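You operate a simulated robot arm through the tools that you are given. There is no shell and no other tool. Be economical: measure what you need, move in short steps, check, and stop when the job is done.

Carry out the task below with a simulated two-armed robot. There is one attempt and no reset: what you move stays moved.

## Task
Wipe up the spill on the top of the wooden bench with the red rag and put it back.

The check looks at the end state, three seconds after you hand in, the way a careful person would. Anything else that was tipped, shoved, dropped, spilled or broken makes it a failure.

## Robot
Two 7-joint arms with two-finger parallel grippers on one trunk, on a base that drives. Base frame: it is fixed to the floor where the robot stands at the start and does not move with it; the origin is under the middle of the robot, x ahead of it, y to its left, z up; the surface under the hand at the start is at about z = 980. Readings come in mm, degrees, newtons and seconds.
The left shoulder is at the start at [71, 156, 1080], the right one opposite. Payload 3.91 kg a hand.
The TCP of each hand is the grasp point between the finger pads, 30 mm short of the fingertips. In the tool frame z runs along the fingers and y along their closing line. The gripper opens to 110 mm. The fingers are 20 mm wide and 10 mm thick; the gripper's body (48 by 112 mm) begins 55 mm behind the TCP.
Orientation is told as [roll, pitch, yaw] about the base's x, y, z axes, in that order, counted from this pose: with the fingers straight down and closing along the base's y, the tool's x points along the base's -x, its y along +y and its z along -z.

## Interface
- The arms move only by the tool step_arm. It takes "left_deltas", "right_deltas" or both (then of equal length, played together; a hand with none holds still); each is a list of rows, each a list of 3 entries, a list of its own where there are three numbers: the shift along the base's x, y, z in mm, then the turn, a rotation vector about the base's x, y, z in degrees, then the gripper command, from -1 (shut) to 1 (fully open), values between in proportion. In form: [[[x, y, z], [wx, wy, wz], grip], ...]. A call has 1 to 8 rows; each row shifts and turns the commanded pose from where the row before left it. Each row takes 0.2 s and may step no farther than 50 mm and 8.6 degrees from the row before; otherwise, or with a gripper value out of range, the whole call is refused. Where a pose cannot be reached the arm comes as near as it can. A force on the tool above 40 N (or 10 N above the force at the start of the call, whichever is more), or a blocked arm, ends the call early, and 0.2 s more pass. Each finger travels about 108 mm/s and halts on what it meets, pressing with about 27 N; the grip force reading is that of the motor and also rises with nothing between the fingers. The clock runs only during rows and for 0.2 s after the last one: add rows that do not move to give the fingers time. The reply holds the time, the measured pose of the TCP, the force on the tool along the base axes, the opening and the grip force, in the units named above and with some noise, with the torque about the TCP (base axes, N m) and any sound that the robot's microphone picked up.
- Cameras (640 x 400 px; columns grow to the right, rows downward): "scene" is now at [146.3, 3, 1330.7]; the picture's right is [0.01, -1.00, -0.00], its down [-0.35, -0.01, -0.94] and it looks along [0.94, 0.01, -0.35] (base axes); focal length 251 px, centre (320, 200). "left" rides on the left gripper at [72, -17, -103] in its tool frame; the picture's right is [0.23, 0.97, 0.00], its down [-0.76, 0.18, -0.62] and it looks along [-0.61, 0.14, 0.78] (tool axes); focal length 222 px, centre (320, 200). "right" rides on the right gripper at [72, 17, -103] in its tool frame; the picture's right is [-0.23, 0.97, 0.00], its down [-0.76, -0.18, -0.62] and it looks along [-0.61, -0.14, 0.78] (tool axes); focal length 222 px, centre (320, 200). There is no depth. A picture from a camera that has moved, and an enlarged one, comes with that camera's place and axes in the base frame and with its lens.
- grab_frame(camera): a new picture of that camera. It takes no simulated time.
- move_column(by): slides the trunk up (or, below 0, down) by that many mm; the arms and the scene camera ride with it, the base frame stays. It gives what a move gives, with no picture.
- drive_base(legs): drives the robot by 1 to 6 legs, each [ahead, left, turn to the left] in mm, mm and degrees, along the robot's own axes; the way and the turn of a leg run together, so that a leg with both is an arc; at most 1500 mm and 180 degrees a leg. The arms and the cameras ride along, it lands a little off, and it stops where it bumps. It gives what a move gives.
- aim_head(pan, tilt): turns the head with the scene camera to pan (to the left, within 86 degrees either way) and tilt (down, from -29 to 69), counted from straight ahead of the robot. It gives what a move gives.
- close_up(camera, box): a new picture of the part [left, top, right, bottom] of that camera's present view, enlarged. It takes no simulated time.
- sign_off(): hands the job in; it is judged then, once.

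Work in short steps. Places have to be worked out from the pictures, the camera data and where the tool is seen: move nearer, look again, correct. Check each grasp and each placing, and mend what went wrong. You have 120 turns and 92 pictures in all, those below and enlarged ones among them. Open the grippers and draw the arms clear of the work before you hand the job in, unless the task says otherwise; then end with one line.

The tools are called as a command line: name --argument value ..., lists and objects as JSON in quotes. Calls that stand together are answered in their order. step_arm: Moves the arms, as the interface text tells. Its arguments: {"type":"object","properties":{"left_deltas":{"type":"array","items":{"type":"array"}},"right_deltas":{"type":"array","items":{"type":"array"}}},"required":[]} The other tools are called the same way: move_column (by) slides the trunk up or down; drive_base (legs) drives the base; aim_head (pan, tilt) turns the head that bears the scene camera; grab_frame (camera) takes a picture; close_up (camera, box) takes an enlarged picture of a part of a camera's view; sign_off () hands the job in.

At the start:

```text
clock: 0.0
left_tcp_pos: [630.2, 116.9, 1244.1]
left_ee_rot: [0.0, 0.1, 0.0]
left_force: [0.3, 0.2, -0.2]
left_torque: [0.01, -0.01, 0.03]
left_grip_width: 109.9
left_finger_force: 0.0
right_tcp_pos: [595.5, -344.3, 1195.9]
right_ee_rot: [0.0, -0.1, 0.0]
right_force: [-0.3, 0.3, 0.0]
right_torque: [-0.01, 0.01, 0.0]
right_grip_width: 109.9
right_finger_force: 0.1
trunk travel left (down, up): [-525.0, 415.0]
robot x, y, heading: [0.4, -0.8, 0.0]
head pan, tilt: [0.8, 20.4]
```

scene: 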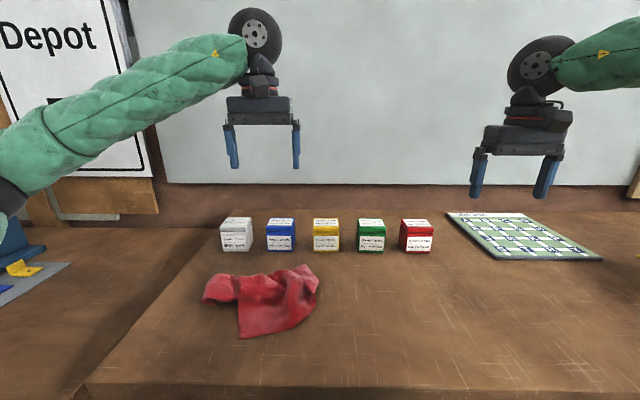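
right: 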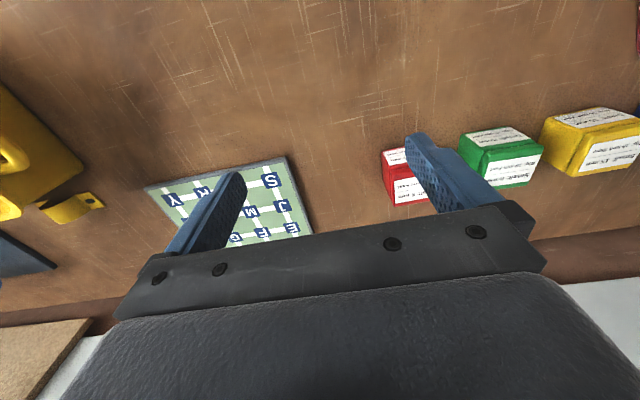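
left: 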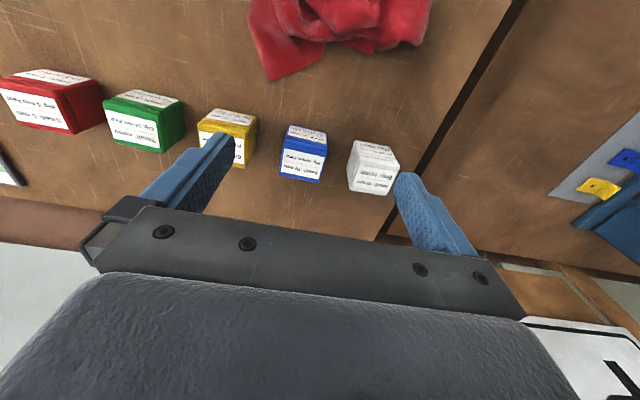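

The red rag lies on the surface ahead; no spill is visible yet. I look around with the head, first left and down.

aim_head --pan 50 --tilt 35

grab_frame --camera "scene"

aim_head --pan -50 --tilt 35

grab_frame --camera "scene"

aim_head --pan 0 --tilt 45

grab_frame --camera "scene"

```text
clock: 1.2
left_tcp_pos: [630.1, 116.8, 1244.2]
left_ee_rot: [-0.1, 0.0, 0.0]
left_force: [0.1, -0.5, -0.2]
left_torque: [0.01, 0.03, -0.02]
left_grip_width: 109.9
left_finger_force: 0.1
right_tcp_pos: [595.4, -344.1, 1196.8]
right_ee_rot: [-0.1, 0.0, 0.0]
right_force: [0.5, 0.0, 0.2]
right_torque: [0.03, 0.01, -0.01]
right_grip_width: 109.9
right_finger_force: 0.1
trunk travel left (down, up): [-525.0, 415.0]
robot x, y, heading: [0.5, -1.4, 0.1]
head pan, tilt: [50.0, 35.0]
```

```text
88 pictures are left
camera scene: at [109.9, 69.0, 1307.6], right [0.77, -0.64, 0.0], down [-0.37, -0.44, -0.82], along [0.53, 0.63, -0.57], focal length 251 px, centre (320, 200)
```

scene: 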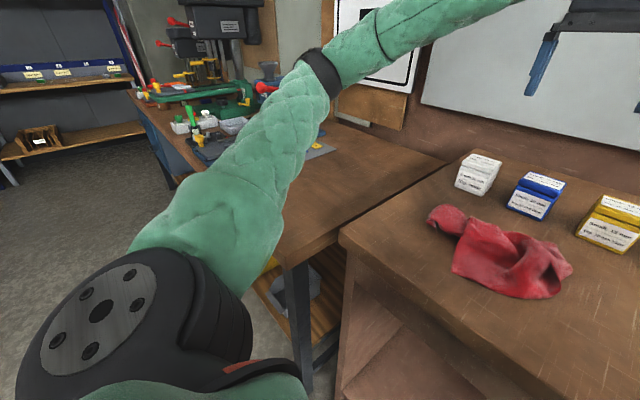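

```text
clock: 2.9
left_tcp_pos: [630.8, 116.5, 1243.6]
left_ee_rot: [0.0, 0.0, 0.1]
left_force: [-0.1, 0.4, 0.5]
left_torque: [-0.02, 0.02, 0.01]
left_grip_width: 109.6
left_finger_force: 0.1
right_tcp_pos: [594.5, -343.4, 1196.8]
right_ee_rot: [0.0, 0.0, 0.0]
right_force: [0.7, -1.1, -0.1]
right_torque: [-0.03, -0.01, 0.01]
right_grip_width: 110.3
right_finger_force: 0.0
trunk travel left (down, up): [-525.0, 415.0]
robot x, y, heading: [2.9, 0.2, 0.1]
head pan, tilt: [-50.0, 35.0]
```

```text
87 pictures are left
camera scene: at [109.9, -65.8, 1307.6], right [-0.77, -0.64, 0.0], down [-0.37, 0.44, -0.82], along [0.53, -0.63, -0.57], focal length 251 px, centre (320, 200)
```

scene: 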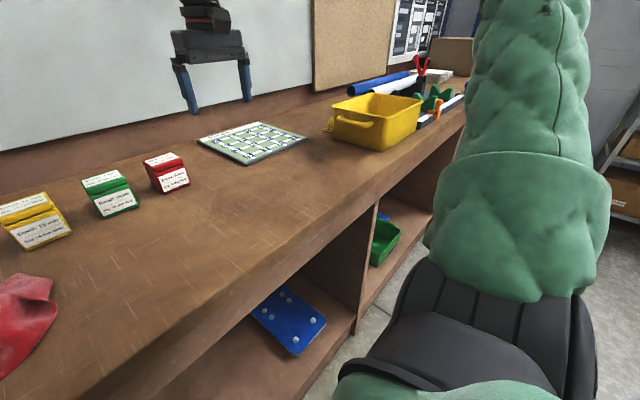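

```text
clock: 4.1
left_tcp_pos: [630.6, 116.2, 1243.9]
left_ee_rot: [0.0, -0.1, 0.1]
left_force: [0.5, 0.0, -0.1]
left_torque: [-0.01, 0.03, -0.02]
left_grip_width: 110.0
left_finger_force: 0.1
right_tcp_pos: [594.7, -344.0, 1196.2]
right_ee_rot: [0.0, -0.1, 0.1]
right_force: [0.1, 0.1, 0.3]
right_torque: [0.01, 0.02, 0.01]
right_grip_width: 109.9
right_finger_force: 0.1
trunk travel left (down, up): [-525.0, 415.0]
robot x, y, heading: [-0.3, 0.7, 0.1]
head pan, tilt: [0.0, 45.0]
```

```text
86 pictures are left
camera scene: at [134.6, 1.5, 1292.8], right [0.0, -1.0, 0.0], down [-0.71, 0.0, -0.71], along [0.71, 0.0, -0.71], focal length 251 px, centre (320, 200)
```

scene: 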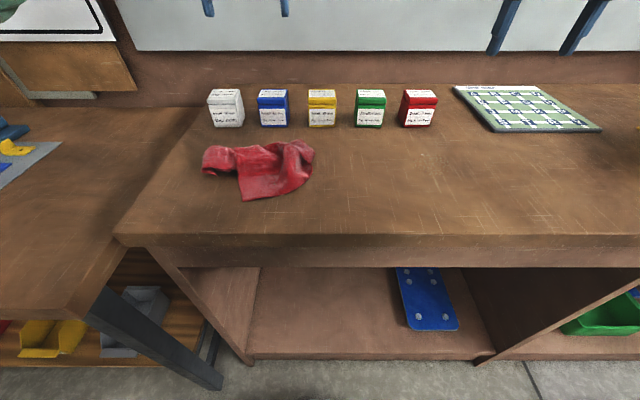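

No spill stands out, so it may be faint. I enlarge pieces of the bench top.

close_up --camera "scene" --box '[300, 90, 480, 240]'

close_up --camera "scene" --box '[460, 90, 640, 240]'

close_up --camera "scene" --box '[100, 90, 320, 260]'

aim_head --pan -40 --tilt 20

close_up --camera "scene" --box '[100, 100, 420, 300]'

```text
2.67 times, centred on (390, 165) of scene
camera zoom: at [134.6, 1.5, 1292.8], right [0.0, -1.0, 0.0], down [-0.71, 0.0, -0.71], along [0.71, 0.0, -0.71], focal length 669 px, centre (133, 293)
```

zoom: 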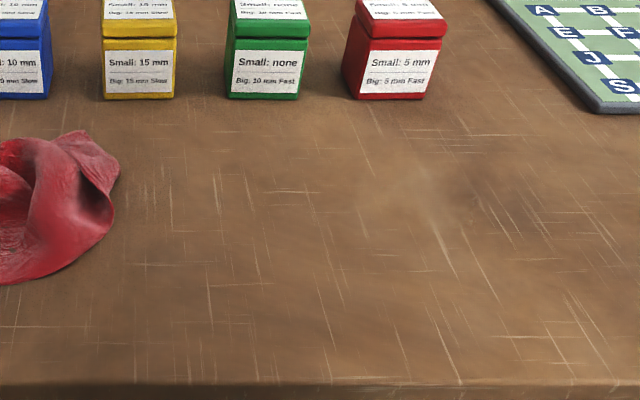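

```text
2.67 times, centred on (550, 165) of scene
camera zoom: at [134.6, 1.5, 1292.8], right [0.0, -1.0, 0.0], down [-0.71, 0.0, -0.71], along [0.71, 0.0, -0.71], focal length 669 px, centre (-293, 293)
```

zoom: 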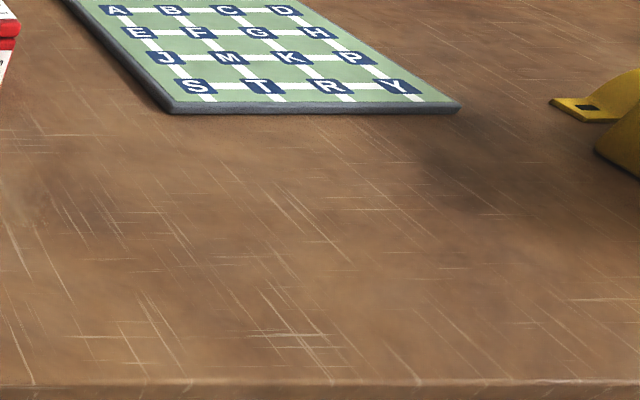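

```text
2.35 times, centred on (210, 175) of scene
camera zoom: at [134.6, 1.5, 1292.8], right [0.0, -1.0, 0.0], down [-0.71, 0.0, -0.71], along [0.71, 0.0, -0.71], focal length 590 px, centre (579, 259)
```

zoom: 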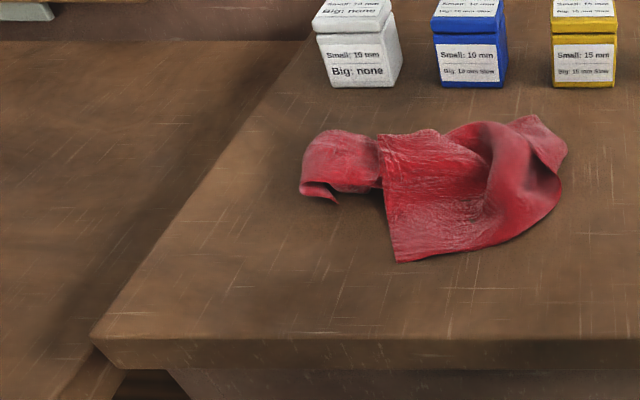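

```text
clock: 5.2
left_tcp_pos: [630.7, 116.9, 1244.0]
left_ee_rot: [0.0, -0.1, 0.0]
left_force: [-0.6, 0.2, 0.1]
left_torque: [0.0, 0.0, 0.02]
left_grip_width: 110.1
left_finger_force: 0.0
right_tcp_pos: [595.1, -343.4, 1197.4]
right_ee_rot: [0.1, 0.0, 0.0]
right_force: [-0.3, 0.7, -0.3]
right_torque: [-0.01, -0.02, 0.0]
right_grip_width: 109.8
right_finger_force: 0.0
trunk travel left (down, up): [-525.0, 415.0]
robot x, y, heading: [-1.1, -2.9, 0.1]
head pan, tilt: [-40.0, 20.0]
```

```text
2.00 times, centred on (260, 200) of scene
camera zoom: at [124.6, -58.2, 1331.4], right [-0.64, -0.77, 0.0], down [-0.26, 0.22, -0.94], along [0.72, -0.6, -0.34], focal length 502 px, centre (440, 200)
```

zoom: 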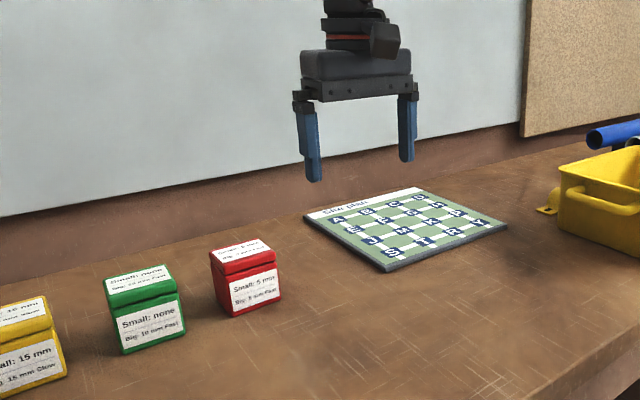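

There are only faint dark patches to the right. I raise the trunk for a steeper view of the whole bench and the left bench.

move_column --by 350

aim_head --pan -35 --tilt 45

grab_frame --camera "scene"

aim_head --pan 40 --tilt 40

grab_frame --camera "scene"

aim_head --pan 0 --tilt 50

grab_frame --camera "scene"

grab_frame --camera "right"

```text
clock: 8.6
left_tcp_pos: [629.9, 117.3, 1594.5]
left_ee_rot: [0.0, 0.0, 0.0]
left_force: [0.1, -0.8, -0.1]
left_torque: [-0.01, 0.02, 0.04]
left_grip_width: 110.0
left_finger_force: 0.1
right_tcp_pos: [594.6, -344.3, 1547.0]
right_ee_rot: [0.0, 0.0, 0.0]
right_force: [0.5, -0.1, -0.5]
right_torque: [-0.02, -0.01, 0.03]
right_grip_width: 110.0
right_finger_force: 0.0
trunk travel left (down, up): [-875.0, 65.0]
robot x, y, heading: [0.0, -0.5, -0.1]
head pan, tilt: [-40.0, 20.0]
```

```text
clock: 9.5
left_tcp_pos: [630.1, 116.6, 1594.2]
left_ee_rot: [0.0, 0.0, 0.0]
left_force: [1.0, 0.3, 0.2]
left_torque: [-0.02, -0.02, 0.03]
left_grip_width: 110.0
left_finger_force: 0.1
right_tcp_pos: [594.9, -343.5, 1547.2]
right_ee_rot: [0.1, 0.0, 0.0]
right_force: [-0.7, 1.3, 0.0]
right_torque: [0.01, 0.02, 0.03]
right_grip_width: 109.8
right_finger_force: 0.1
trunk travel left (down, up): [-875.0, 65.0]
robot x, y, heading: [-1.5, 0.7, -0.0]
head pan, tilt: [-35.0, 45.0]
```

```text
81 pictures are left
camera scene: at [120.0, -45.1, 1642.9], right [-0.57, -0.82, 0.0], down [-0.58, 0.41, -0.71], along [0.58, -0.41, -0.71], focal length 251 px, centre (320, 200)
```

scene: 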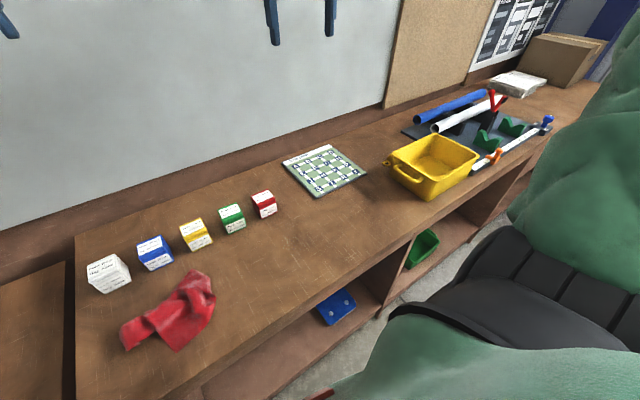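

```text
clock: 11.0
left_tcp_pos: [630.0, 115.0, 1593.8]
left_ee_rot: [0.0, 0.0, 0.0]
left_force: [-0.1, -0.3, -0.3]
left_torque: [0.02, -0.03, 0.01]
left_grip_width: 110.0
left_finger_force: 0.1
right_tcp_pos: [595.3, -344.1, 1547.8]
right_ee_rot: [0.0, 0.0, 0.0]
right_force: [-0.6, -0.2, -0.2]
right_torque: [0.04, -0.01, 0.01]
right_grip_width: 110.2
right_finger_force: 0.0
trunk travel left (down, up): [-875.0, 65.0]
robot x, y, heading: [1.3, 2.3, -0.1]
head pan, tilt: [40.0, 40.0]
```

```text
80 pictures are left
camera scene: at [118.6, 56.2, 1650.1], right [0.64, -0.77, 0.0], down [-0.49, -0.41, -0.77], along [0.59, 0.49, -0.64], focal length 251 px, centre (320, 200)
```

scene: 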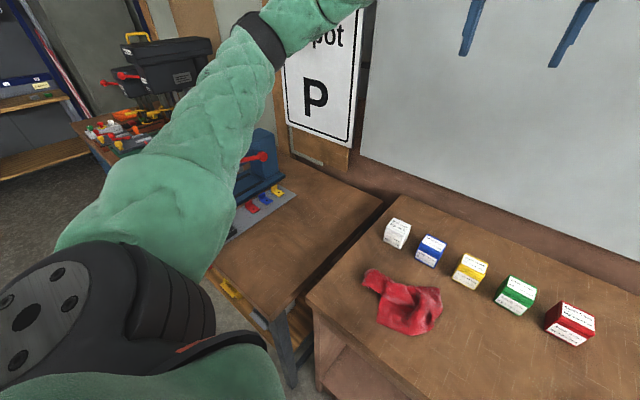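

```text
clock: 12.0
left_tcp_pos: [630.4, 116.3, 1593.9]
left_ee_rot: [0.0, 0.0, -0.1]
left_force: [0.9, -0.6, -0.1]
left_torque: [0.01, 0.01, 0.0]
left_grip_width: 109.9
left_finger_force: 0.1
right_tcp_pos: [595.3, -343.1, 1546.2]
right_ee_rot: [0.0, 0.0, 0.0]
right_force: [0.3, 0.3, 0.6]
right_torque: [-0.01, 0.01, 0.03]
right_grip_width: 109.9
right_finger_force: 0.1
trunk travel left (down, up): [-875.0, 65.0]
robot x, y, heading: [-0.5, 3.5, 0.0]
head pan, tilt: [0.0, 50.0]
```

```text
79 pictures are left
camera scene: at [130.4, 1.7, 1635.9], right [0.0, -1.0, 0.0], down [-0.77, 0.0, -0.64], along [0.64, 0.0, -0.77], focal length 251 px, centre (320, 200)
```

scene: 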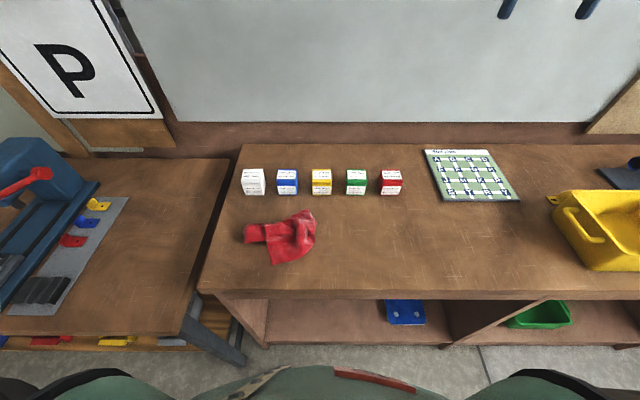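

```text
78 pictures are left
camera right: at [522.8, -326.9, 1650.6], right [0.23, 0.97, 0.0], down [0.76, -0.18, 0.62], along [0.61, -0.14, -0.78], focal length 222 px, centre (320, 200)
```

right: 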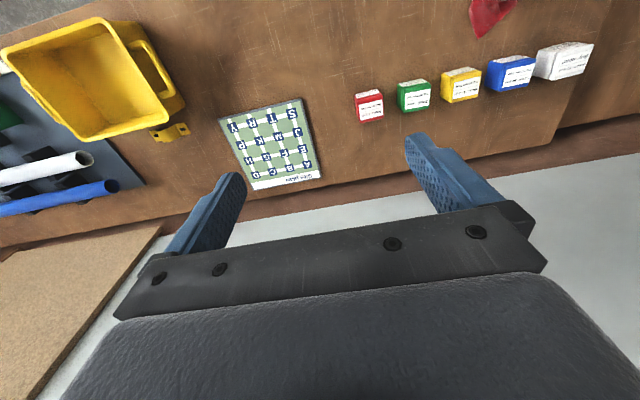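

Still no obvious spill. I enlarge several regions of this high view.

close_up --camera "scene" --box '[300, 140, 480, 300]'

close_up --camera "scene" --box '[440, 140, 640, 300]'

close_up --camera "scene" --box '[190, 140, 340, 300]'

close_up --camera "scene" --box '[0, 140, 240, 340]'

```text
2.50 times, centred on (390, 220) of scene
camera zoom: at [130.4, 1.7, 1635.9], right [0.0, -1.0, 0.0], down [-0.77, 0.0, -0.64], along [0.64, 0.0, -0.77], focal length 627 px, centre (145, 150)
```

zoom: 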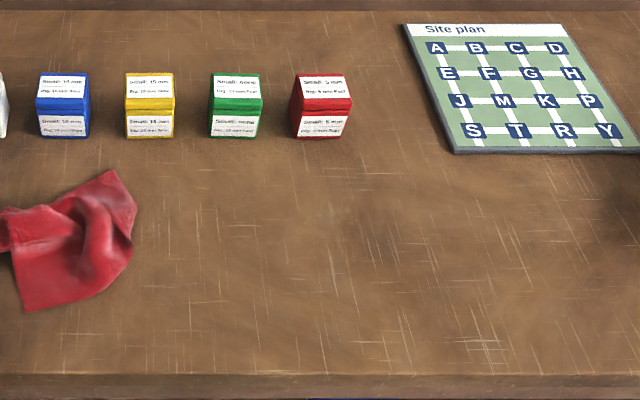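

```text
2.50 times, centred on (540, 220) of scene
camera zoom: at [130.4, 1.7, 1635.9], right [0.0, -1.0, 0.0], down [-0.77, 0.0, -0.64], along [0.64, 0.0, -0.77], focal length 627 px, centre (-230, 150)
```

zoom: 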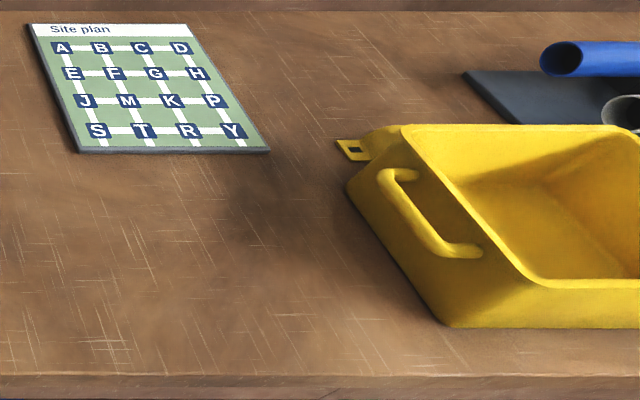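

```text
2.50 times, centred on (265, 220) of scene
camera zoom: at [130.4, 1.7, 1635.9], right [0.0, -1.0, 0.0], down [-0.77, 0.0, -0.64], along [0.64, 0.0, -0.77], focal length 627 px, centre (458, 150)
```

zoom: 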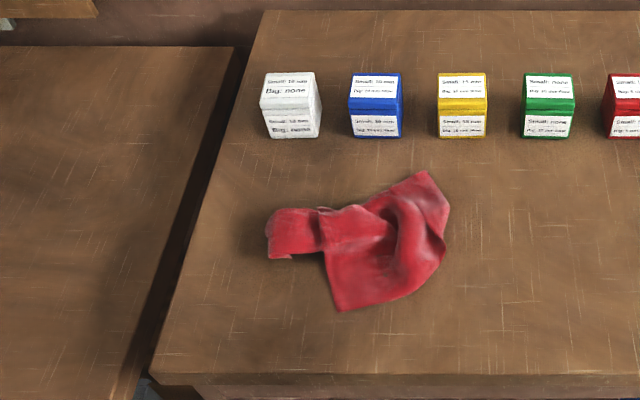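

```text
2.00 times, centred on (120, 240) of scene
camera zoom: at [130.4, 1.7, 1635.9], right [0.0, -1.0, 0.0], down [-0.77, 0.0, -0.64], along [0.64, 0.0, -0.77], focal length 502 px, centre (720, 120)
```

zoom: 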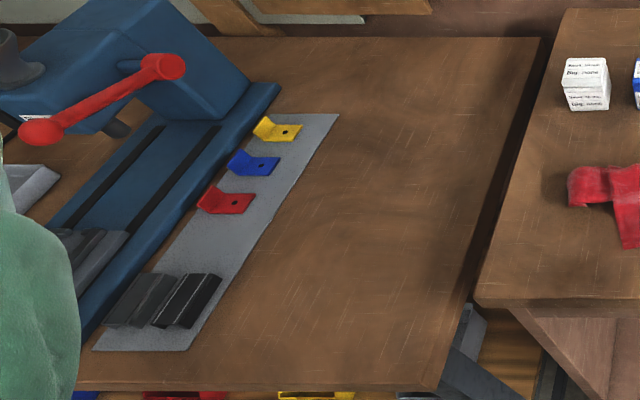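

No clear spill here. I look further to both sides before moving the base.

aim_head --pan -60 --tilt 25

grab_frame --camera "scene"

close_up --camera "scene" --box '[120, 80, 400, 280]'

aim_head --pan 80 --tilt 20

grab_frame --camera "scene"

```text
clock: 13.3
left_tcp_pos: [629.2, 114.6, 1594.8]
left_ee_rot: [0.0, 0.0, 0.0]
left_force: [-0.8, -1.2, 0.1]
left_torque: [-0.01, 0.01, 0.0]
left_grip_width: 109.9
left_finger_force: 0.0
right_tcp_pos: [596.9, -343.8, 1546.5]
right_ee_rot: [0.0, 0.1, 0.0]
right_force: [0.9, 0.0, -0.5]
right_torque: [0.01, -0.02, -0.03]
right_grip_width: 109.8
right_finger_force: 0.0
trunk travel left (down, up): [-875.0, 65.0]
robot x, y, heading: [0.6, -0.7, 0.3]
head pan, tilt: [-60.0, 25.0]
```

```text
73 pictures are left
camera scene: at [99.6, -78.2, 1673.3], right [-0.87, -0.5, 0.0], down [-0.21, 0.37, -0.91], along [0.45, -0.78, -0.42], focal length 251 px, centre (320, 200)
```

scene: 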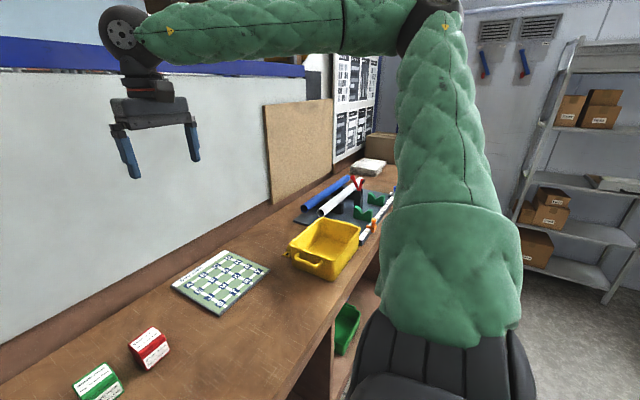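

```text
2.00 times, centred on (260, 180) of scene
camera zoom: at [99.6, -78.2, 1673.3], right [-0.87, -0.5, 0.0], down [-0.21, 0.37, -0.91], along [0.45, -0.78, -0.42], focal length 502 px, centre (440, 240)
```

zoom: 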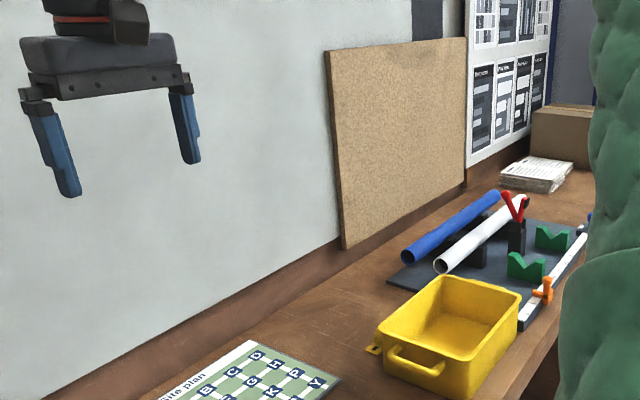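

```text
clock: 15.6
left_tcp_pos: [629.8, 115.6, 1593.8]
left_ee_rot: [0.0, 0.0, 0.0]
left_force: [0.5, 0.3, 0.0]
left_torque: [-0.01, 0.01, 0.01]
left_grip_width: 110.0
left_finger_force: 0.0
right_tcp_pos: [595.6, -342.3, 1546.5]
right_ee_rot: [-0.1, 0.1, 0.0]
right_force: [0.1, 0.4, -0.4]
right_torque: [-0.03, -0.02, 0.02]
right_grip_width: 110.3
right_finger_force: 0.1
trunk travel left (down, up): [-875.0, 65.0]
robot x, y, heading: [-2.2, 0.6, -0.1]
head pan, tilt: [80.0, 20.0]
```

```text
71 pictures are left
camera scene: at [69.6, 93.3, 1681.5], right [0.98, -0.17, 0.0], down [-0.06, -0.34, -0.94], along [0.16, 0.93, -0.34], focal length 251 px, centre (320, 200)
```

scene: 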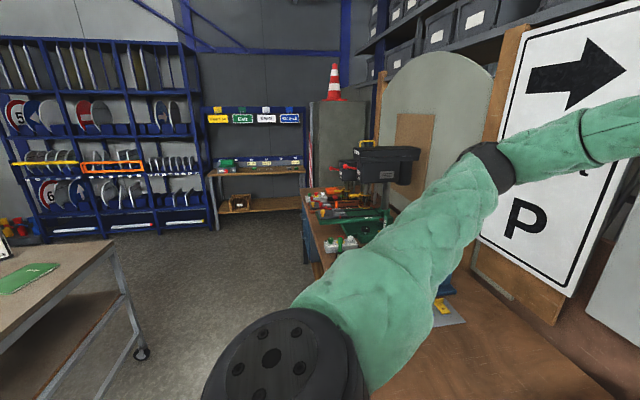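

There's another wooden-topped table to the left rear. I check both sides at extreme pan.

aim_head --pan 86 --tilt 45

grab_frame --camera "scene"

aim_head --pan -86 --tilt 25

grab_frame --camera "scene"

```text
clock: 16.4
left_tcp_pos: [629.3, 116.0, 1593.5]
left_ee_rot: [0.0, 0.2, 0.0]
left_force: [-0.3, 0.9, -0.2]
left_torque: [0.01, -0.03, -0.02]
left_grip_width: 109.9
left_finger_force: 0.1
right_tcp_pos: [595.7, -343.1, 1546.4]
right_ee_rot: [-0.1, 0.1, -0.1]
right_force: [0.1, 0.0, -0.9]
right_torque: [0.04, 0.02, 0.01]
right_grip_width: 110.1
right_finger_force: 0.1
trunk travel left (down, up): [-875.0, 65.0]
robot x, y, heading: [2.6, -2.4, -0.2]
head pan, tilt: [85.9, 45.0]
```

```text
70 pictures are left
camera scene: at [59.2, 82.7, 1642.9], right [1.0, -0.07, 0.0], down [-0.05, -0.7, -0.71], along [0.05, 0.71, -0.71], focal length 251 px, centre (320, 200)
```

scene: 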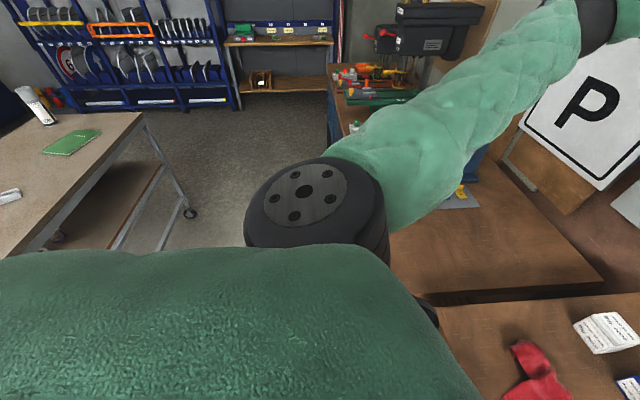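

```text
clock: 19.1
left_tcp_pos: [629.7, 115.8, 1594.3]
left_ee_rot: [0.0, 0.0, 0.0]
left_force: [-0.5, -0.2, 0.3]
left_torque: [0.0, 0.0, 0.0]
left_grip_width: 110.1
left_finger_force: 0.0
right_tcp_pos: [595.9, -342.8, 1546.7]
right_ee_rot: [0.0, 0.0, 0.1]
right_force: [0.9, 0.0, -0.8]
right_torque: [0.02, 0.06, 0.01]
right_grip_width: 110.2
right_finger_force: 0.1
trunk travel left (down, up): [-875.0, 65.0]
robot x, y, heading: [-0.3, -0.5, 0.3]
head pan, tilt: [-85.9, 25.0]
```

```text
69 pictures are left
camera scene: at [60.0, -90.3, 1673.4], right [-1.0, -0.07, 0.0], down [-0.03, 0.42, -0.91], along [0.06, -0.9, -0.42], focal length 251 px, centre (320, 200)
```

scene: 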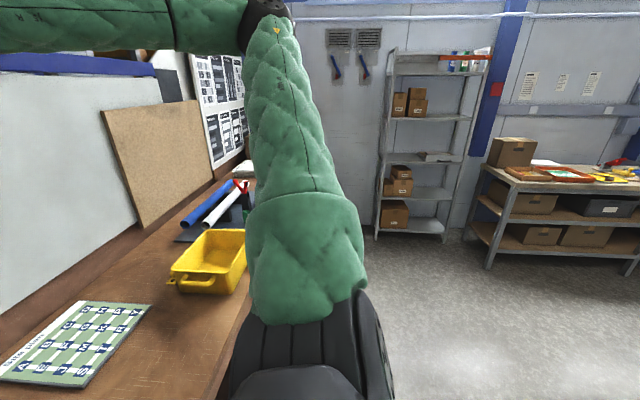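

Dark blotches sit around (575,-700) and (577,-281). I drive the base sideways to the right to look at that part from straight above.

drive_base --legs '[[0, -600, 0]]'

aim_head --pan 0 --tilt 55

grab_frame --camera "scene"

close_up --camera "scene" --box '[160, 100, 400, 280]'

close_up --camera "scene" --box '[400, 100, 640, 280]'

```text
clock: 22.4
left_tcp_pos: [628.3, -489.7, 1594.1]
left_ee_rot: [-0.1, 0.0, -0.6]
left_force: [0.7, 0.3, 0.4]
left_torque: [-0.03, 0.02, 0.01]
left_grip_width: 110.0
left_finger_force: 0.1
right_tcp_pos: [588.2, -948.3, 1547.3]
right_ee_rot: [-0.1, 0.0, -0.5]
right_force: [0.4, -0.2, -0.1]
right_torque: [-0.05, -0.01, 0.01]
right_grip_width: 110.1
right_finger_force: 0.1
trunk travel left (down, up): [-875.0, 65.0]
robot x, y, heading: [-1.8, -599.3, -0.3]
head pan, tilt: [-85.9, 25.0]
```

```text
clock: 24.0
left_tcp_pos: [628.5, -489.6, 1594.5]
left_ee_rot: [0.1, 0.0, -0.6]
left_force: [-0.5, 0.0, -0.3]
left_torque: [0.0, 0.01, 0.02]
left_grip_width: 110.1
left_finger_force: 0.2
right_tcp_pos: [588.4, -950.1, 1547.5]
right_ee_rot: [0.0, 0.0, -0.6]
right_force: [0.0, -0.1, 0.6]
right_torque: [0.0, -0.01, -0.04]
right_grip_width: 109.8
right_finger_force: 0.1
trunk travel left (down, up): [-875.0, 65.0]
robot x, y, heading: [-4.7, -598.5, -0.5]
head pan, tilt: [0.0, 55.0]
```

```text
68 pictures are left
camera scene: at [122.5, -599.9, 1629.4], right [-0.01, -1.0, 0.0], down [-0.82, 0.01, -0.57], along [0.57, -0.01, -0.82], focal length 251 px, centre (320, 200)
```

scene: 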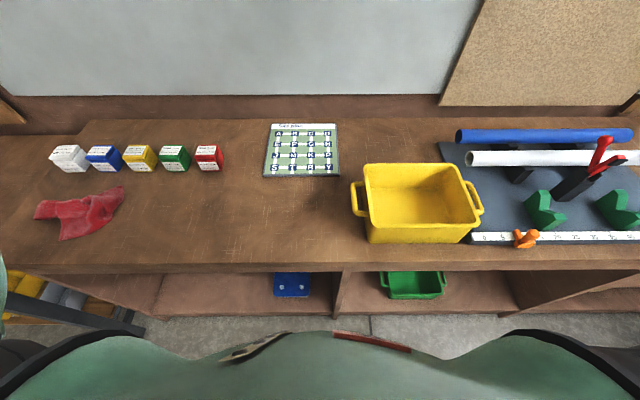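

```text
2.22 times, centred on (280, 190) of scene
camera zoom: at [122.5, -599.9, 1629.4], right [-0.01, -1.0, 0.0], down [-0.82, 0.01, -0.57], along [0.57, -0.01, -0.82], focal length 558 px, centre (409, 222)
```

zoom: 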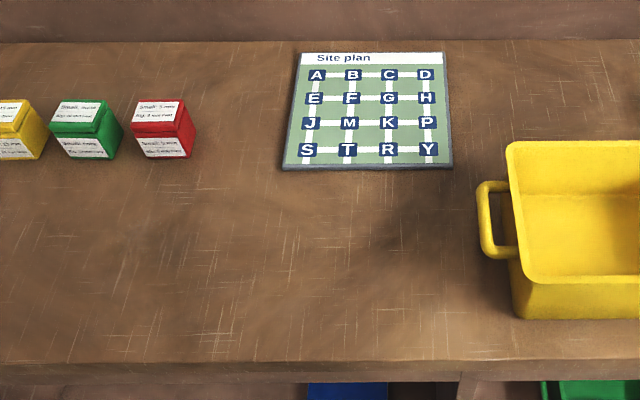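

```text
2.22 times, centred on (520, 190) of scene
camera zoom: at [122.5, -599.9, 1629.4], right [-0.01, -1.0, 0.0], down [-0.82, 0.01, -0.57], along [0.57, -0.01, -0.82], focal length 558 px, centre (-124, 222)
```

zoom: 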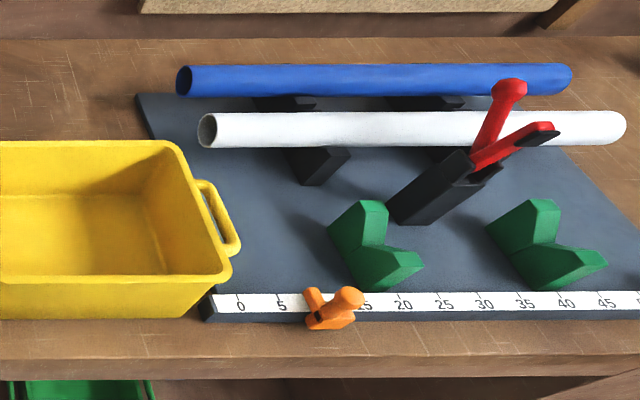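

Nothing definite here. I look to the right end of this bench.

drive_base --legs '[[0, -700, 0]]'

grab_frame --camera "scene"

aim_head --pan -30 --tilt 40

grab_frame --camera "scene"

```text
clock: 27.9
left_tcp_pos: [621.8, -1183.1, 1594.6]
left_ee_rot: [-0.1, 0.0, -0.5]
left_force: [-0.4, 0.6, -0.5]
left_torque: [0.0, 0.0, -0.02]
left_grip_width: 110.1
left_finger_force: 0.0
right_tcp_pos: [582.7, -1643.3, 1547.8]
right_ee_rot: [0.0, 0.0, -0.5]
right_force: [-0.4, 0.1, 0.9]
right_torque: [-0.06, 0.0, 0.0]
right_grip_width: 109.7
right_finger_force: 0.0
trunk travel left (down, up): [-875.0, 65.0]
robot x, y, heading: [-12.2, -1294.7, -0.5]
head pan, tilt: [0.0, 55.0]
```

```text
65 pictures are left
camera scene: at [115.9, -1293.4, 1629.4], right [-0.01, -1.0, 0.0], down [-0.82, 0.01, -0.57], along [0.57, -0.01, -0.82], focal length 251 px, centre (320, 200)
```

scene: 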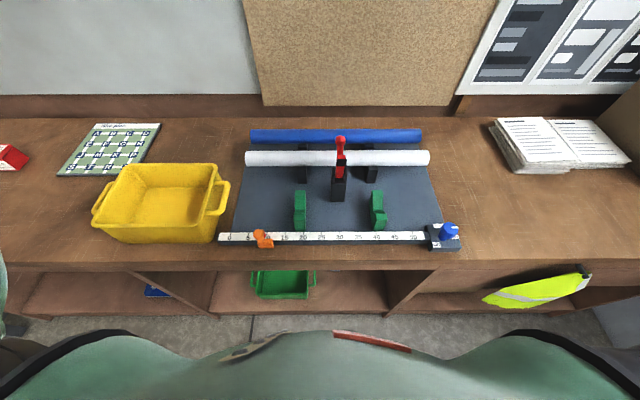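

```text
clock: 28.8
left_tcp_pos: [622.2, -1183.7, 1595.0]
left_ee_rot: [0.1, -0.1, -0.5]
left_force: [0.0, 0.4, 0.4]
left_torque: [0.02, 0.04, -0.01]
left_grip_width: 110.1
left_finger_force: 0.0
right_tcp_pos: [582.2, -1644.1, 1547.1]
right_ee_rot: [0.1, 0.1, -0.5]
right_force: [0.2, 0.0, 0.0]
right_torque: [0.01, -0.03, -0.03]
right_grip_width: 110.0
right_finger_force: 0.0
trunk travel left (down, up): [-875.0, 65.0]
robot x, y, heading: [-11.3, -1295.1, -0.2]
head pan, tilt: [-30.0, 40.0]
```

```text
64 pictures are left
camera scene: at [117.1, -1336.9, 1650.0], right [-0.51, -0.86, 0.0], down [-0.55, 0.33, -0.77], along [0.66, -0.39, -0.64], focal length 251 px, centre (320, 200)
```

scene: 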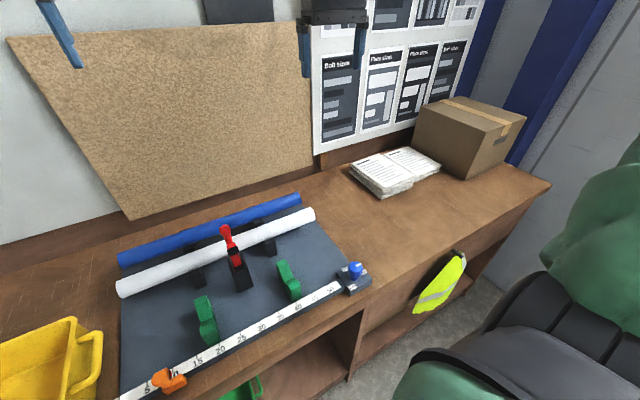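

The right end is clean. I go back left to inspect the left bench closely.

drive_base --legs '[[12, 1300, 0.3], [0, 500, 0]]'

aim_head --pan 0 --tilt 50

grab_frame --camera "scene"

aim_head --pan 50 --tilt 40

grab_frame --camera "scene"

```text
clock: 37.8
left_tcp_pos: [622.3, 622.1, 1594.0]
left_ee_rot: [0.0, 0.0, 0.9]
left_force: [-1.2, -0.1, -0.3]
left_torque: [0.0, 0.0, -0.02]
left_grip_width: 110.2
left_finger_force: 0.1
right_tcp_pos: [593.8, 161.9, 1546.7]
right_ee_rot: [0.1, 0.0, 0.9]
right_force: [0.7, 0.0, 0.4]
right_torque: [0.0, -0.04, 0.02]
right_grip_width: 109.7
right_finger_force: 0.1
trunk travel left (down, up): [-875.0, 65.0]
robot x, y, heading: [-3.6, 500.0, 0.9]
head pan, tilt: [-30.0, 40.0]
```

```text
clock: 38.8
left_tcp_pos: [622.6, 624.1, 1594.4]
left_ee_rot: [0.0, 0.0, 0.9]
left_force: [-0.2, -0.2, -0.2]
left_torque: [-0.02, 0.0, -0.01]
left_grip_width: 109.9
left_finger_force: 0.0
right_tcp_pos: [594.8, 165.2, 1546.9]
right_ee_rot: [0.0, 0.0, 0.9]
right_force: [-0.3, -0.6, -0.9]
right_torque: [-0.02, -0.04, -0.01]
right_grip_width: 110.0
right_finger_force: 0.1
trunk travel left (down, up): [-875.0, 65.0]
robot x, y, heading: [-9.5, 497.0, 0.7]
head pan, tilt: [0.0, 50.0]
```

```text
63 pictures are left
camera scene: at [124.5, 501.4, 1635.9], right [0.01, -1.0, 0.0], down [-0.77, -0.01, -0.64], along [0.64, 0.01, -0.77], focal length 251 px, centre (320, 200)
```

scene: 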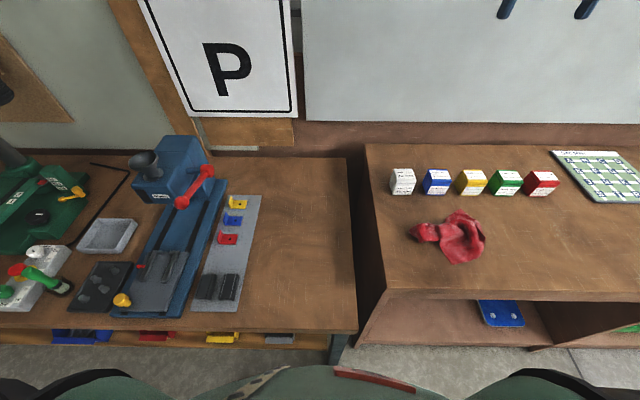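

```text
clock: 40.0
left_tcp_pos: [621.2, 624.0, 1594.0]
left_ee_rot: [0.0, 0.0, 0.9]
left_force: [-0.3, -0.3, -0.3]
left_torque: [0.01, 0.01, -0.02]
left_grip_width: 109.9
left_finger_force: 0.0
right_tcp_pos: [594.8, 163.3, 1548.2]
right_ee_rot: [0.0, 0.0, 0.9]
right_force: [0.3, -0.3, 0.0]
right_torque: [-0.03, 0.0, 0.02]
right_grip_width: 109.8
right_finger_force: 0.1
trunk travel left (down, up): [-875.0, 65.0]
robot x, y, heading: [-3.5, 499.4, 1.0]
head pan, tilt: [50.0, 40.0]
```

```text
62 pictures are left
camera scene: at [101.2, 566.1, 1650.0], right [0.78, -0.63, 0.0], down [-0.41, -0.5, -0.77], along [0.48, 0.59, -0.64], focal length 251 px, centre (320, 200)
```

scene: 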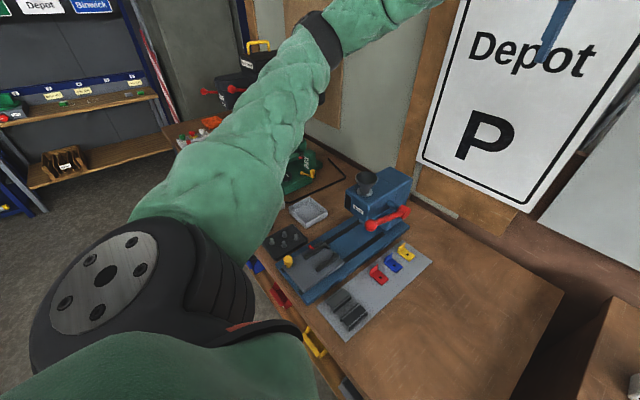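

The left bench shows no spill. I turn around to look at the rest of the room.

drive_base --legs '[[0, -500, 0], [0, 0, 110]]'

aim_head --pan 0 --tilt 35

grab_frame --camera "scene"

aim_head --pan 75 --tilt 30

grab_frame --camera "scene"

```text
clock: 47.6
left_tcp_pos: [-352.6, 536.8, 1594.9]
left_ee_rot: [0.0, 0.0, 113.0]
left_force: [0.0, 0.2, 0.0]
left_torque: [0.02, -0.02, 0.01]
left_grip_width: 110.0
left_finger_force: 0.1
right_tcp_pos: [83.4, 683.1, 1547.9]
right_ee_rot: [0.0, 0.0, 112.9]
right_force: [0.0, 0.1, 0.1]
right_torque: [-0.01, -0.01, 0.01]
right_grip_width: 110.2
right_finger_force: 0.0
trunk travel left (down, up): [-875.0, 65.0]
robot x, y, heading: [2.5, 2.6, 112.9]
head pan, tilt: [50.0, 40.0]
```

```text
clock: 48.8
left_tcp_pos: [-351.5, 535.8, 1593.6]
left_ee_rot: [0.0, 0.0, 113.0]
left_force: [-0.8, 0.5, -0.5]
left_torque: [0.0, -0.01, 0.01]
left_grip_width: 110.3
left_finger_force: 0.1
right_tcp_pos: [85.0, 682.9, 1548.0]
right_ee_rot: [-0.1, 0.0, 113.0]
right_force: [0.4, 0.7, -0.5]
right_torque: [0.02, 0.01, 0.02]
right_grip_width: 110.0
right_finger_force: 0.0
trunk travel left (down, up): [-875.0, 65.0]
robot x, y, heading: [2.3, 1.8, 112.9]
head pan, tilt: [0.0, 35.0]
```

```text
61 pictures are left
camera scene: at [-50.4, 131.2, 1657.6], right [0.92, 0.39, 0.0], down [0.22, -0.53, -0.82], along [-0.32, 0.75, -0.57], focal length 251 px, centre (320, 200)
```

scene: 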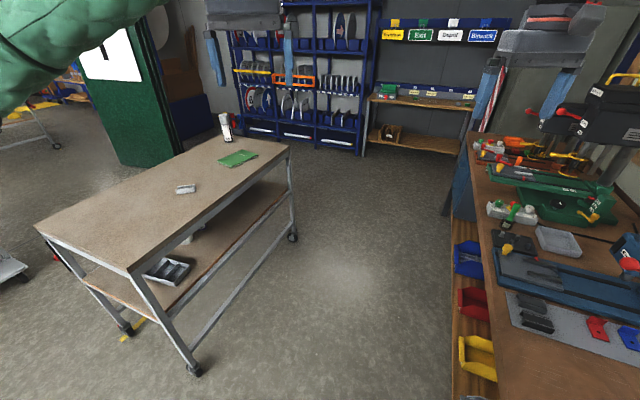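

```text
clock: 50.2
left_tcp_pos: [-351.4, 536.9, 1594.4]
left_ee_rot: [0.0, 0.1, 113.0]
left_force: [-0.4, 0.3, 0.1]
left_torque: [-0.02, 0.02, 0.04]
left_grip_width: 110.1
left_finger_force: 0.1
right_tcp_pos: [85.0, 683.7, 1547.3]
right_ee_rot: [0.0, -0.1, 113.1]
right_force: [-0.7, -0.3, 0.8]
right_torque: [0.02, -0.02, 0.0]
right_grip_width: 110.0
right_finger_force: 0.0
trunk travel left (down, up): [-875.0, 65.0]
robot x, y, heading: [0.9, 1.1, 112.7]
head pan, tilt: [75.0, 30.0]
```

```text
60 pictures are left
camera scene: at [-105.7, 37.6, 1665.4], right [-0.14, 0.99, 0.0], down [0.5, 0.07, -0.87], along [-0.86, -0.12, -0.5], focal length 251 px, centre (320, 200)
```

scene: 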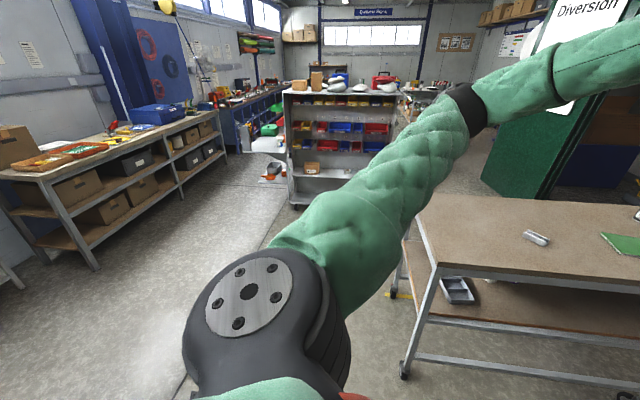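

No spill elsewhere, so it must be a faint one on the bench with the rag. I return to the bench, lower the trunk and inspect the blotches with the hand cameras.

drive_base --legs '[[0, 0, -112.8], [0, -300, 0]]'

move_column --by -350

step_arm --left_deltas '[[[-35, 0, 0], [0, 0, 0], 1], [[-35, 0, 0], [0, 0, 0], 1], [[-35, 0, 0], [0, 0, 0], 1]]' --right_deltas '[[[-30, 0, 0], [0, 0, 0], 1], [[-30, 0, 0], [0, 0, 0], 1], [[-30, 0, 0], [0, 0, 0], 1]]'

grab_frame --camera "left"

grab_frame --camera "right"

```text
clock: 57.1
left_tcp_pos: [623.4, -203.6, 1595.8]
left_ee_rot: [-0.1, 0.0, -2.0]
left_force: [-0.4, 0.2, -0.5]
left_torque: [-0.01, 0.02, 0.01]
left_grip_width: 110.0
left_finger_force: 0.1
right_tcp_pos: [574.2, -661.0, 1547.6]
right_ee_rot: [-0.2, 0.1, -2.1]
right_force: [-0.2, -0.5, 1.3]
right_torque: [0.0, -0.04, -0.02]
right_grip_width: 109.8
right_finger_force: 0.1
trunk travel left (down, up): [-875.0, 65.0]
robot x, y, heading: [-9.9, -301.6, -1.9]
head pan, tilt: [75.0, 30.0]
```

```text
clock: 60.5
left_tcp_pos: [624.8, -204.6, 1244.4]
left_ee_rot: [0.0, 0.0, -2.0]
left_force: [0.2, 0.1, 0.9]
left_torque: [-0.01, 0.0, -0.02]
left_grip_width: 110.2
left_finger_force: 0.0
right_tcp_pos: [573.8, -663.4, 1197.2]
right_ee_rot: [0.0, -0.1, -2.0]
right_force: [0.5, -0.1, -0.3]
right_torque: [0.0, -0.01, 0.04]
right_grip_width: 109.9
right_finger_force: 0.1
trunk travel left (down, up): [-525.0, 415.0]
robot x, y, heading: [-10.6, -300.1, -1.8]
head pan, tilt: [75.0, 30.0]
```

```text
clock: 61.3
left_tcp_pos: [516.9, -204.2, 1248.5]
left_ee_rot: [0.0, -0.1, -1.9]
left_force: [-0.6, -0.4, 1.0]
left_torque: [0.02, 0.0, -0.01]
left_grip_width: 109.9
left_finger_force: 0.1
right_tcp_pos: [481.2, -664.4, 1197.5]
right_ee_rot: [0.1, 0.0, -1.9]
right_force: [0.2, 0.1, -0.6]
right_torque: [0.01, -0.04, 0.0]
right_grip_width: 110.0
right_finger_force: 0.1
trunk travel left (down, up): [-525.0, 415.0]
robot x, y, heading: [-9.2, -303.4, -2.1]
head pan, tilt: [75.0, 30.0]
```

```text
59 pictures are left
camera left: at [445.2, -217.0, 1350.0], right [-0.19, 0.98, 0.0], down [0.77, 0.15, 0.62], along [0.61, 0.12, -0.78], focal length 222 px, centre (320, 200)
```

left: 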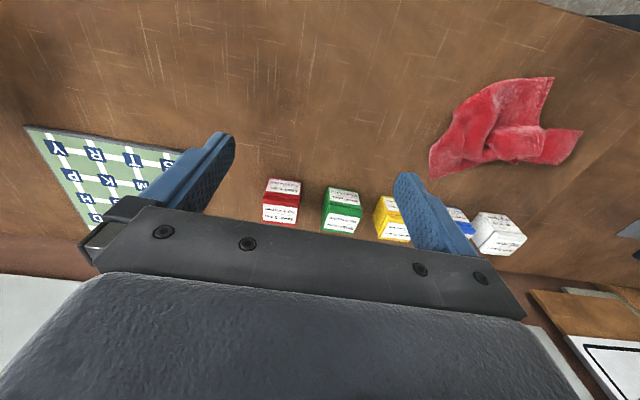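

```text
58 pictures are left
camera right: at [408.8, -645.8, 1300.2], right [0.26, 0.97, 0.0], down [0.75, -0.2, 0.62], along [0.6, -0.16, -0.78], focal length 222 px, centre (320, 200)
```

right: 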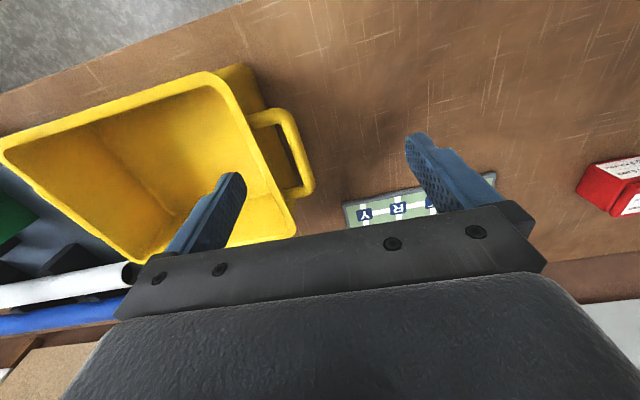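

I enlarge the bare wood in both views.

close_up --camera "left" --box '[120, 20, 440, 200]'

close_up --camera "right" --box '[260, 20, 560, 220]'

aim_head --pan 0 --tilt 48

grab_frame --camera "scene"

```text
2.00 times, centred on (280, 110) of left
camera zoom: at [445.2, -217.0, 1350.0], right [-0.19, 0.98, 0.0], down [0.77, 0.15, 0.62], along [0.61, 0.12, -0.78], focal length 444 px, centre (400, 380)
```

zoom: 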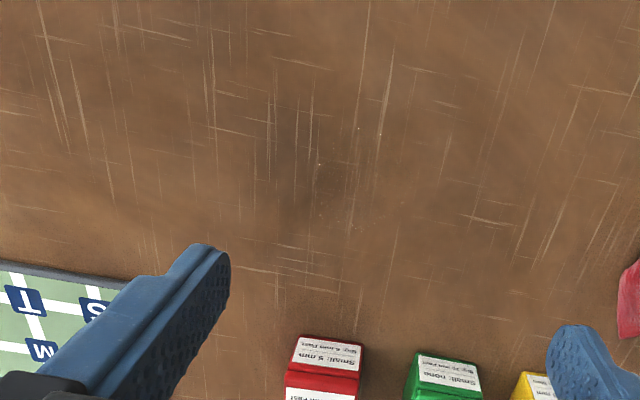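

```text
2.00 times, centred on (410, 120) of right
camera zoom: at [408.8, -645.8, 1300.2], right [0.26, 0.97, 0.0], down [0.75, -0.2, 0.62], along [0.6, -0.16, -0.78], focal length 444 px, centre (140, 360)
```

zoom: 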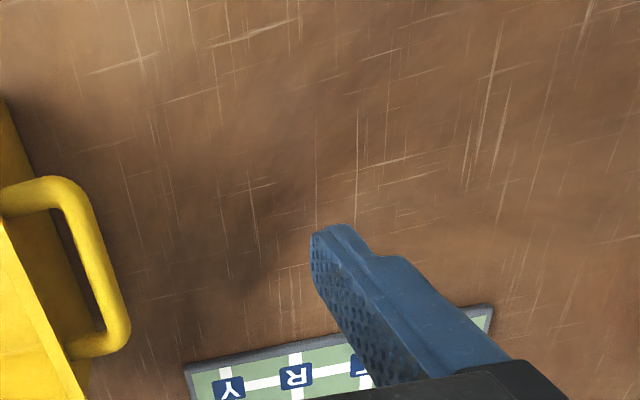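

```text
clock: 62.8
left_tcp_pos: [521.5, -204.0, 1246.3]
left_ee_rot: [0.0, 0.1, -2.0]
left_force: [-0.2, 1.4, -0.7]
left_torque: [0.01, 0.01, -0.01]
left_grip_width: 110.0
left_finger_force: 0.0
right_tcp_pos: [483.6, -664.2, 1196.6]
right_ee_rot: [0.0, 0.1, -2.0]
right_force: [-0.5, -0.1, 0.1]
right_torque: [0.02, -0.01, -0.01]
right_grip_width: 109.9
right_finger_force: 0.0
trunk travel left (down, up): [-525.0, 415.0]
robot x, y, heading: [-9.9, -298.0, -2.2]
head pan, tilt: [0.0, 48.0]
```

```text
55 pictures are left
camera scene: at [122.9, -302.5, 1288.6], right [-0.03, -1.0, 0.0], down [-0.74, 0.03, -0.67], along [0.67, -0.02, -0.74], focal length 251 px, centre (320, 200)
```

scene: 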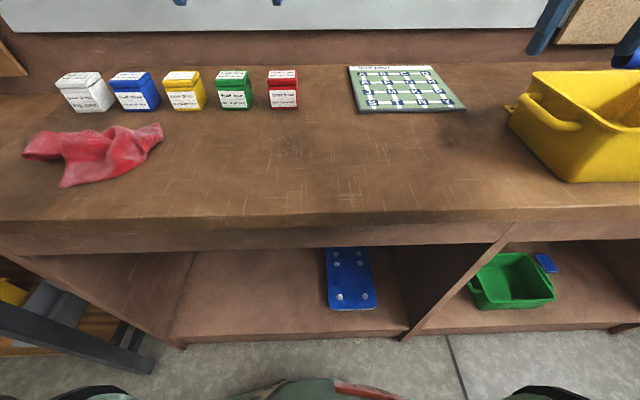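

There's a faint cluster of specks in front of the red box in the left view; I zoom in on it from both cameras.

close_up --camera "left" --box '[230, 60, 350, 150]'

close_up --camera "scene" --box '[230, 110, 350, 190]'

```text
4.44 times, centred on (290, 105) of left
camera zoom: at [447.5, -216.8, 1349.2], right [-0.19, 0.98, 0.0], down [0.77, 0.15, 0.62], along [0.61, 0.12, -0.78], focal length 987 px, centre (453, 622)
```

zoom: 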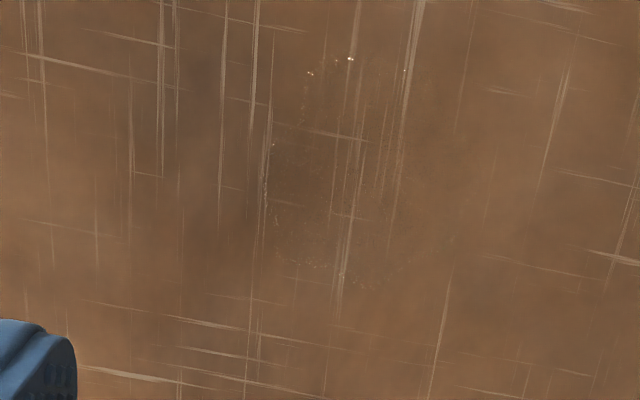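

```text
5.00 times, centred on (290, 150) of scene
camera zoom: at [122.9, -302.5, 1288.6], right [-0.03, -1.0, 0.0], down [-0.74, 0.03, -0.67], along [0.67, -0.02, -0.74], focal length 1255 px, centre (470, 450)
```

zoom: 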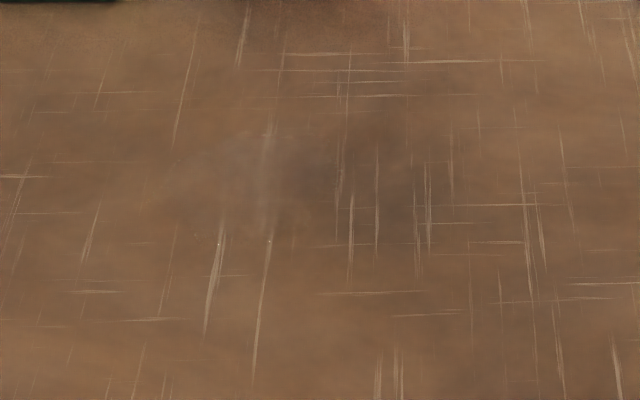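

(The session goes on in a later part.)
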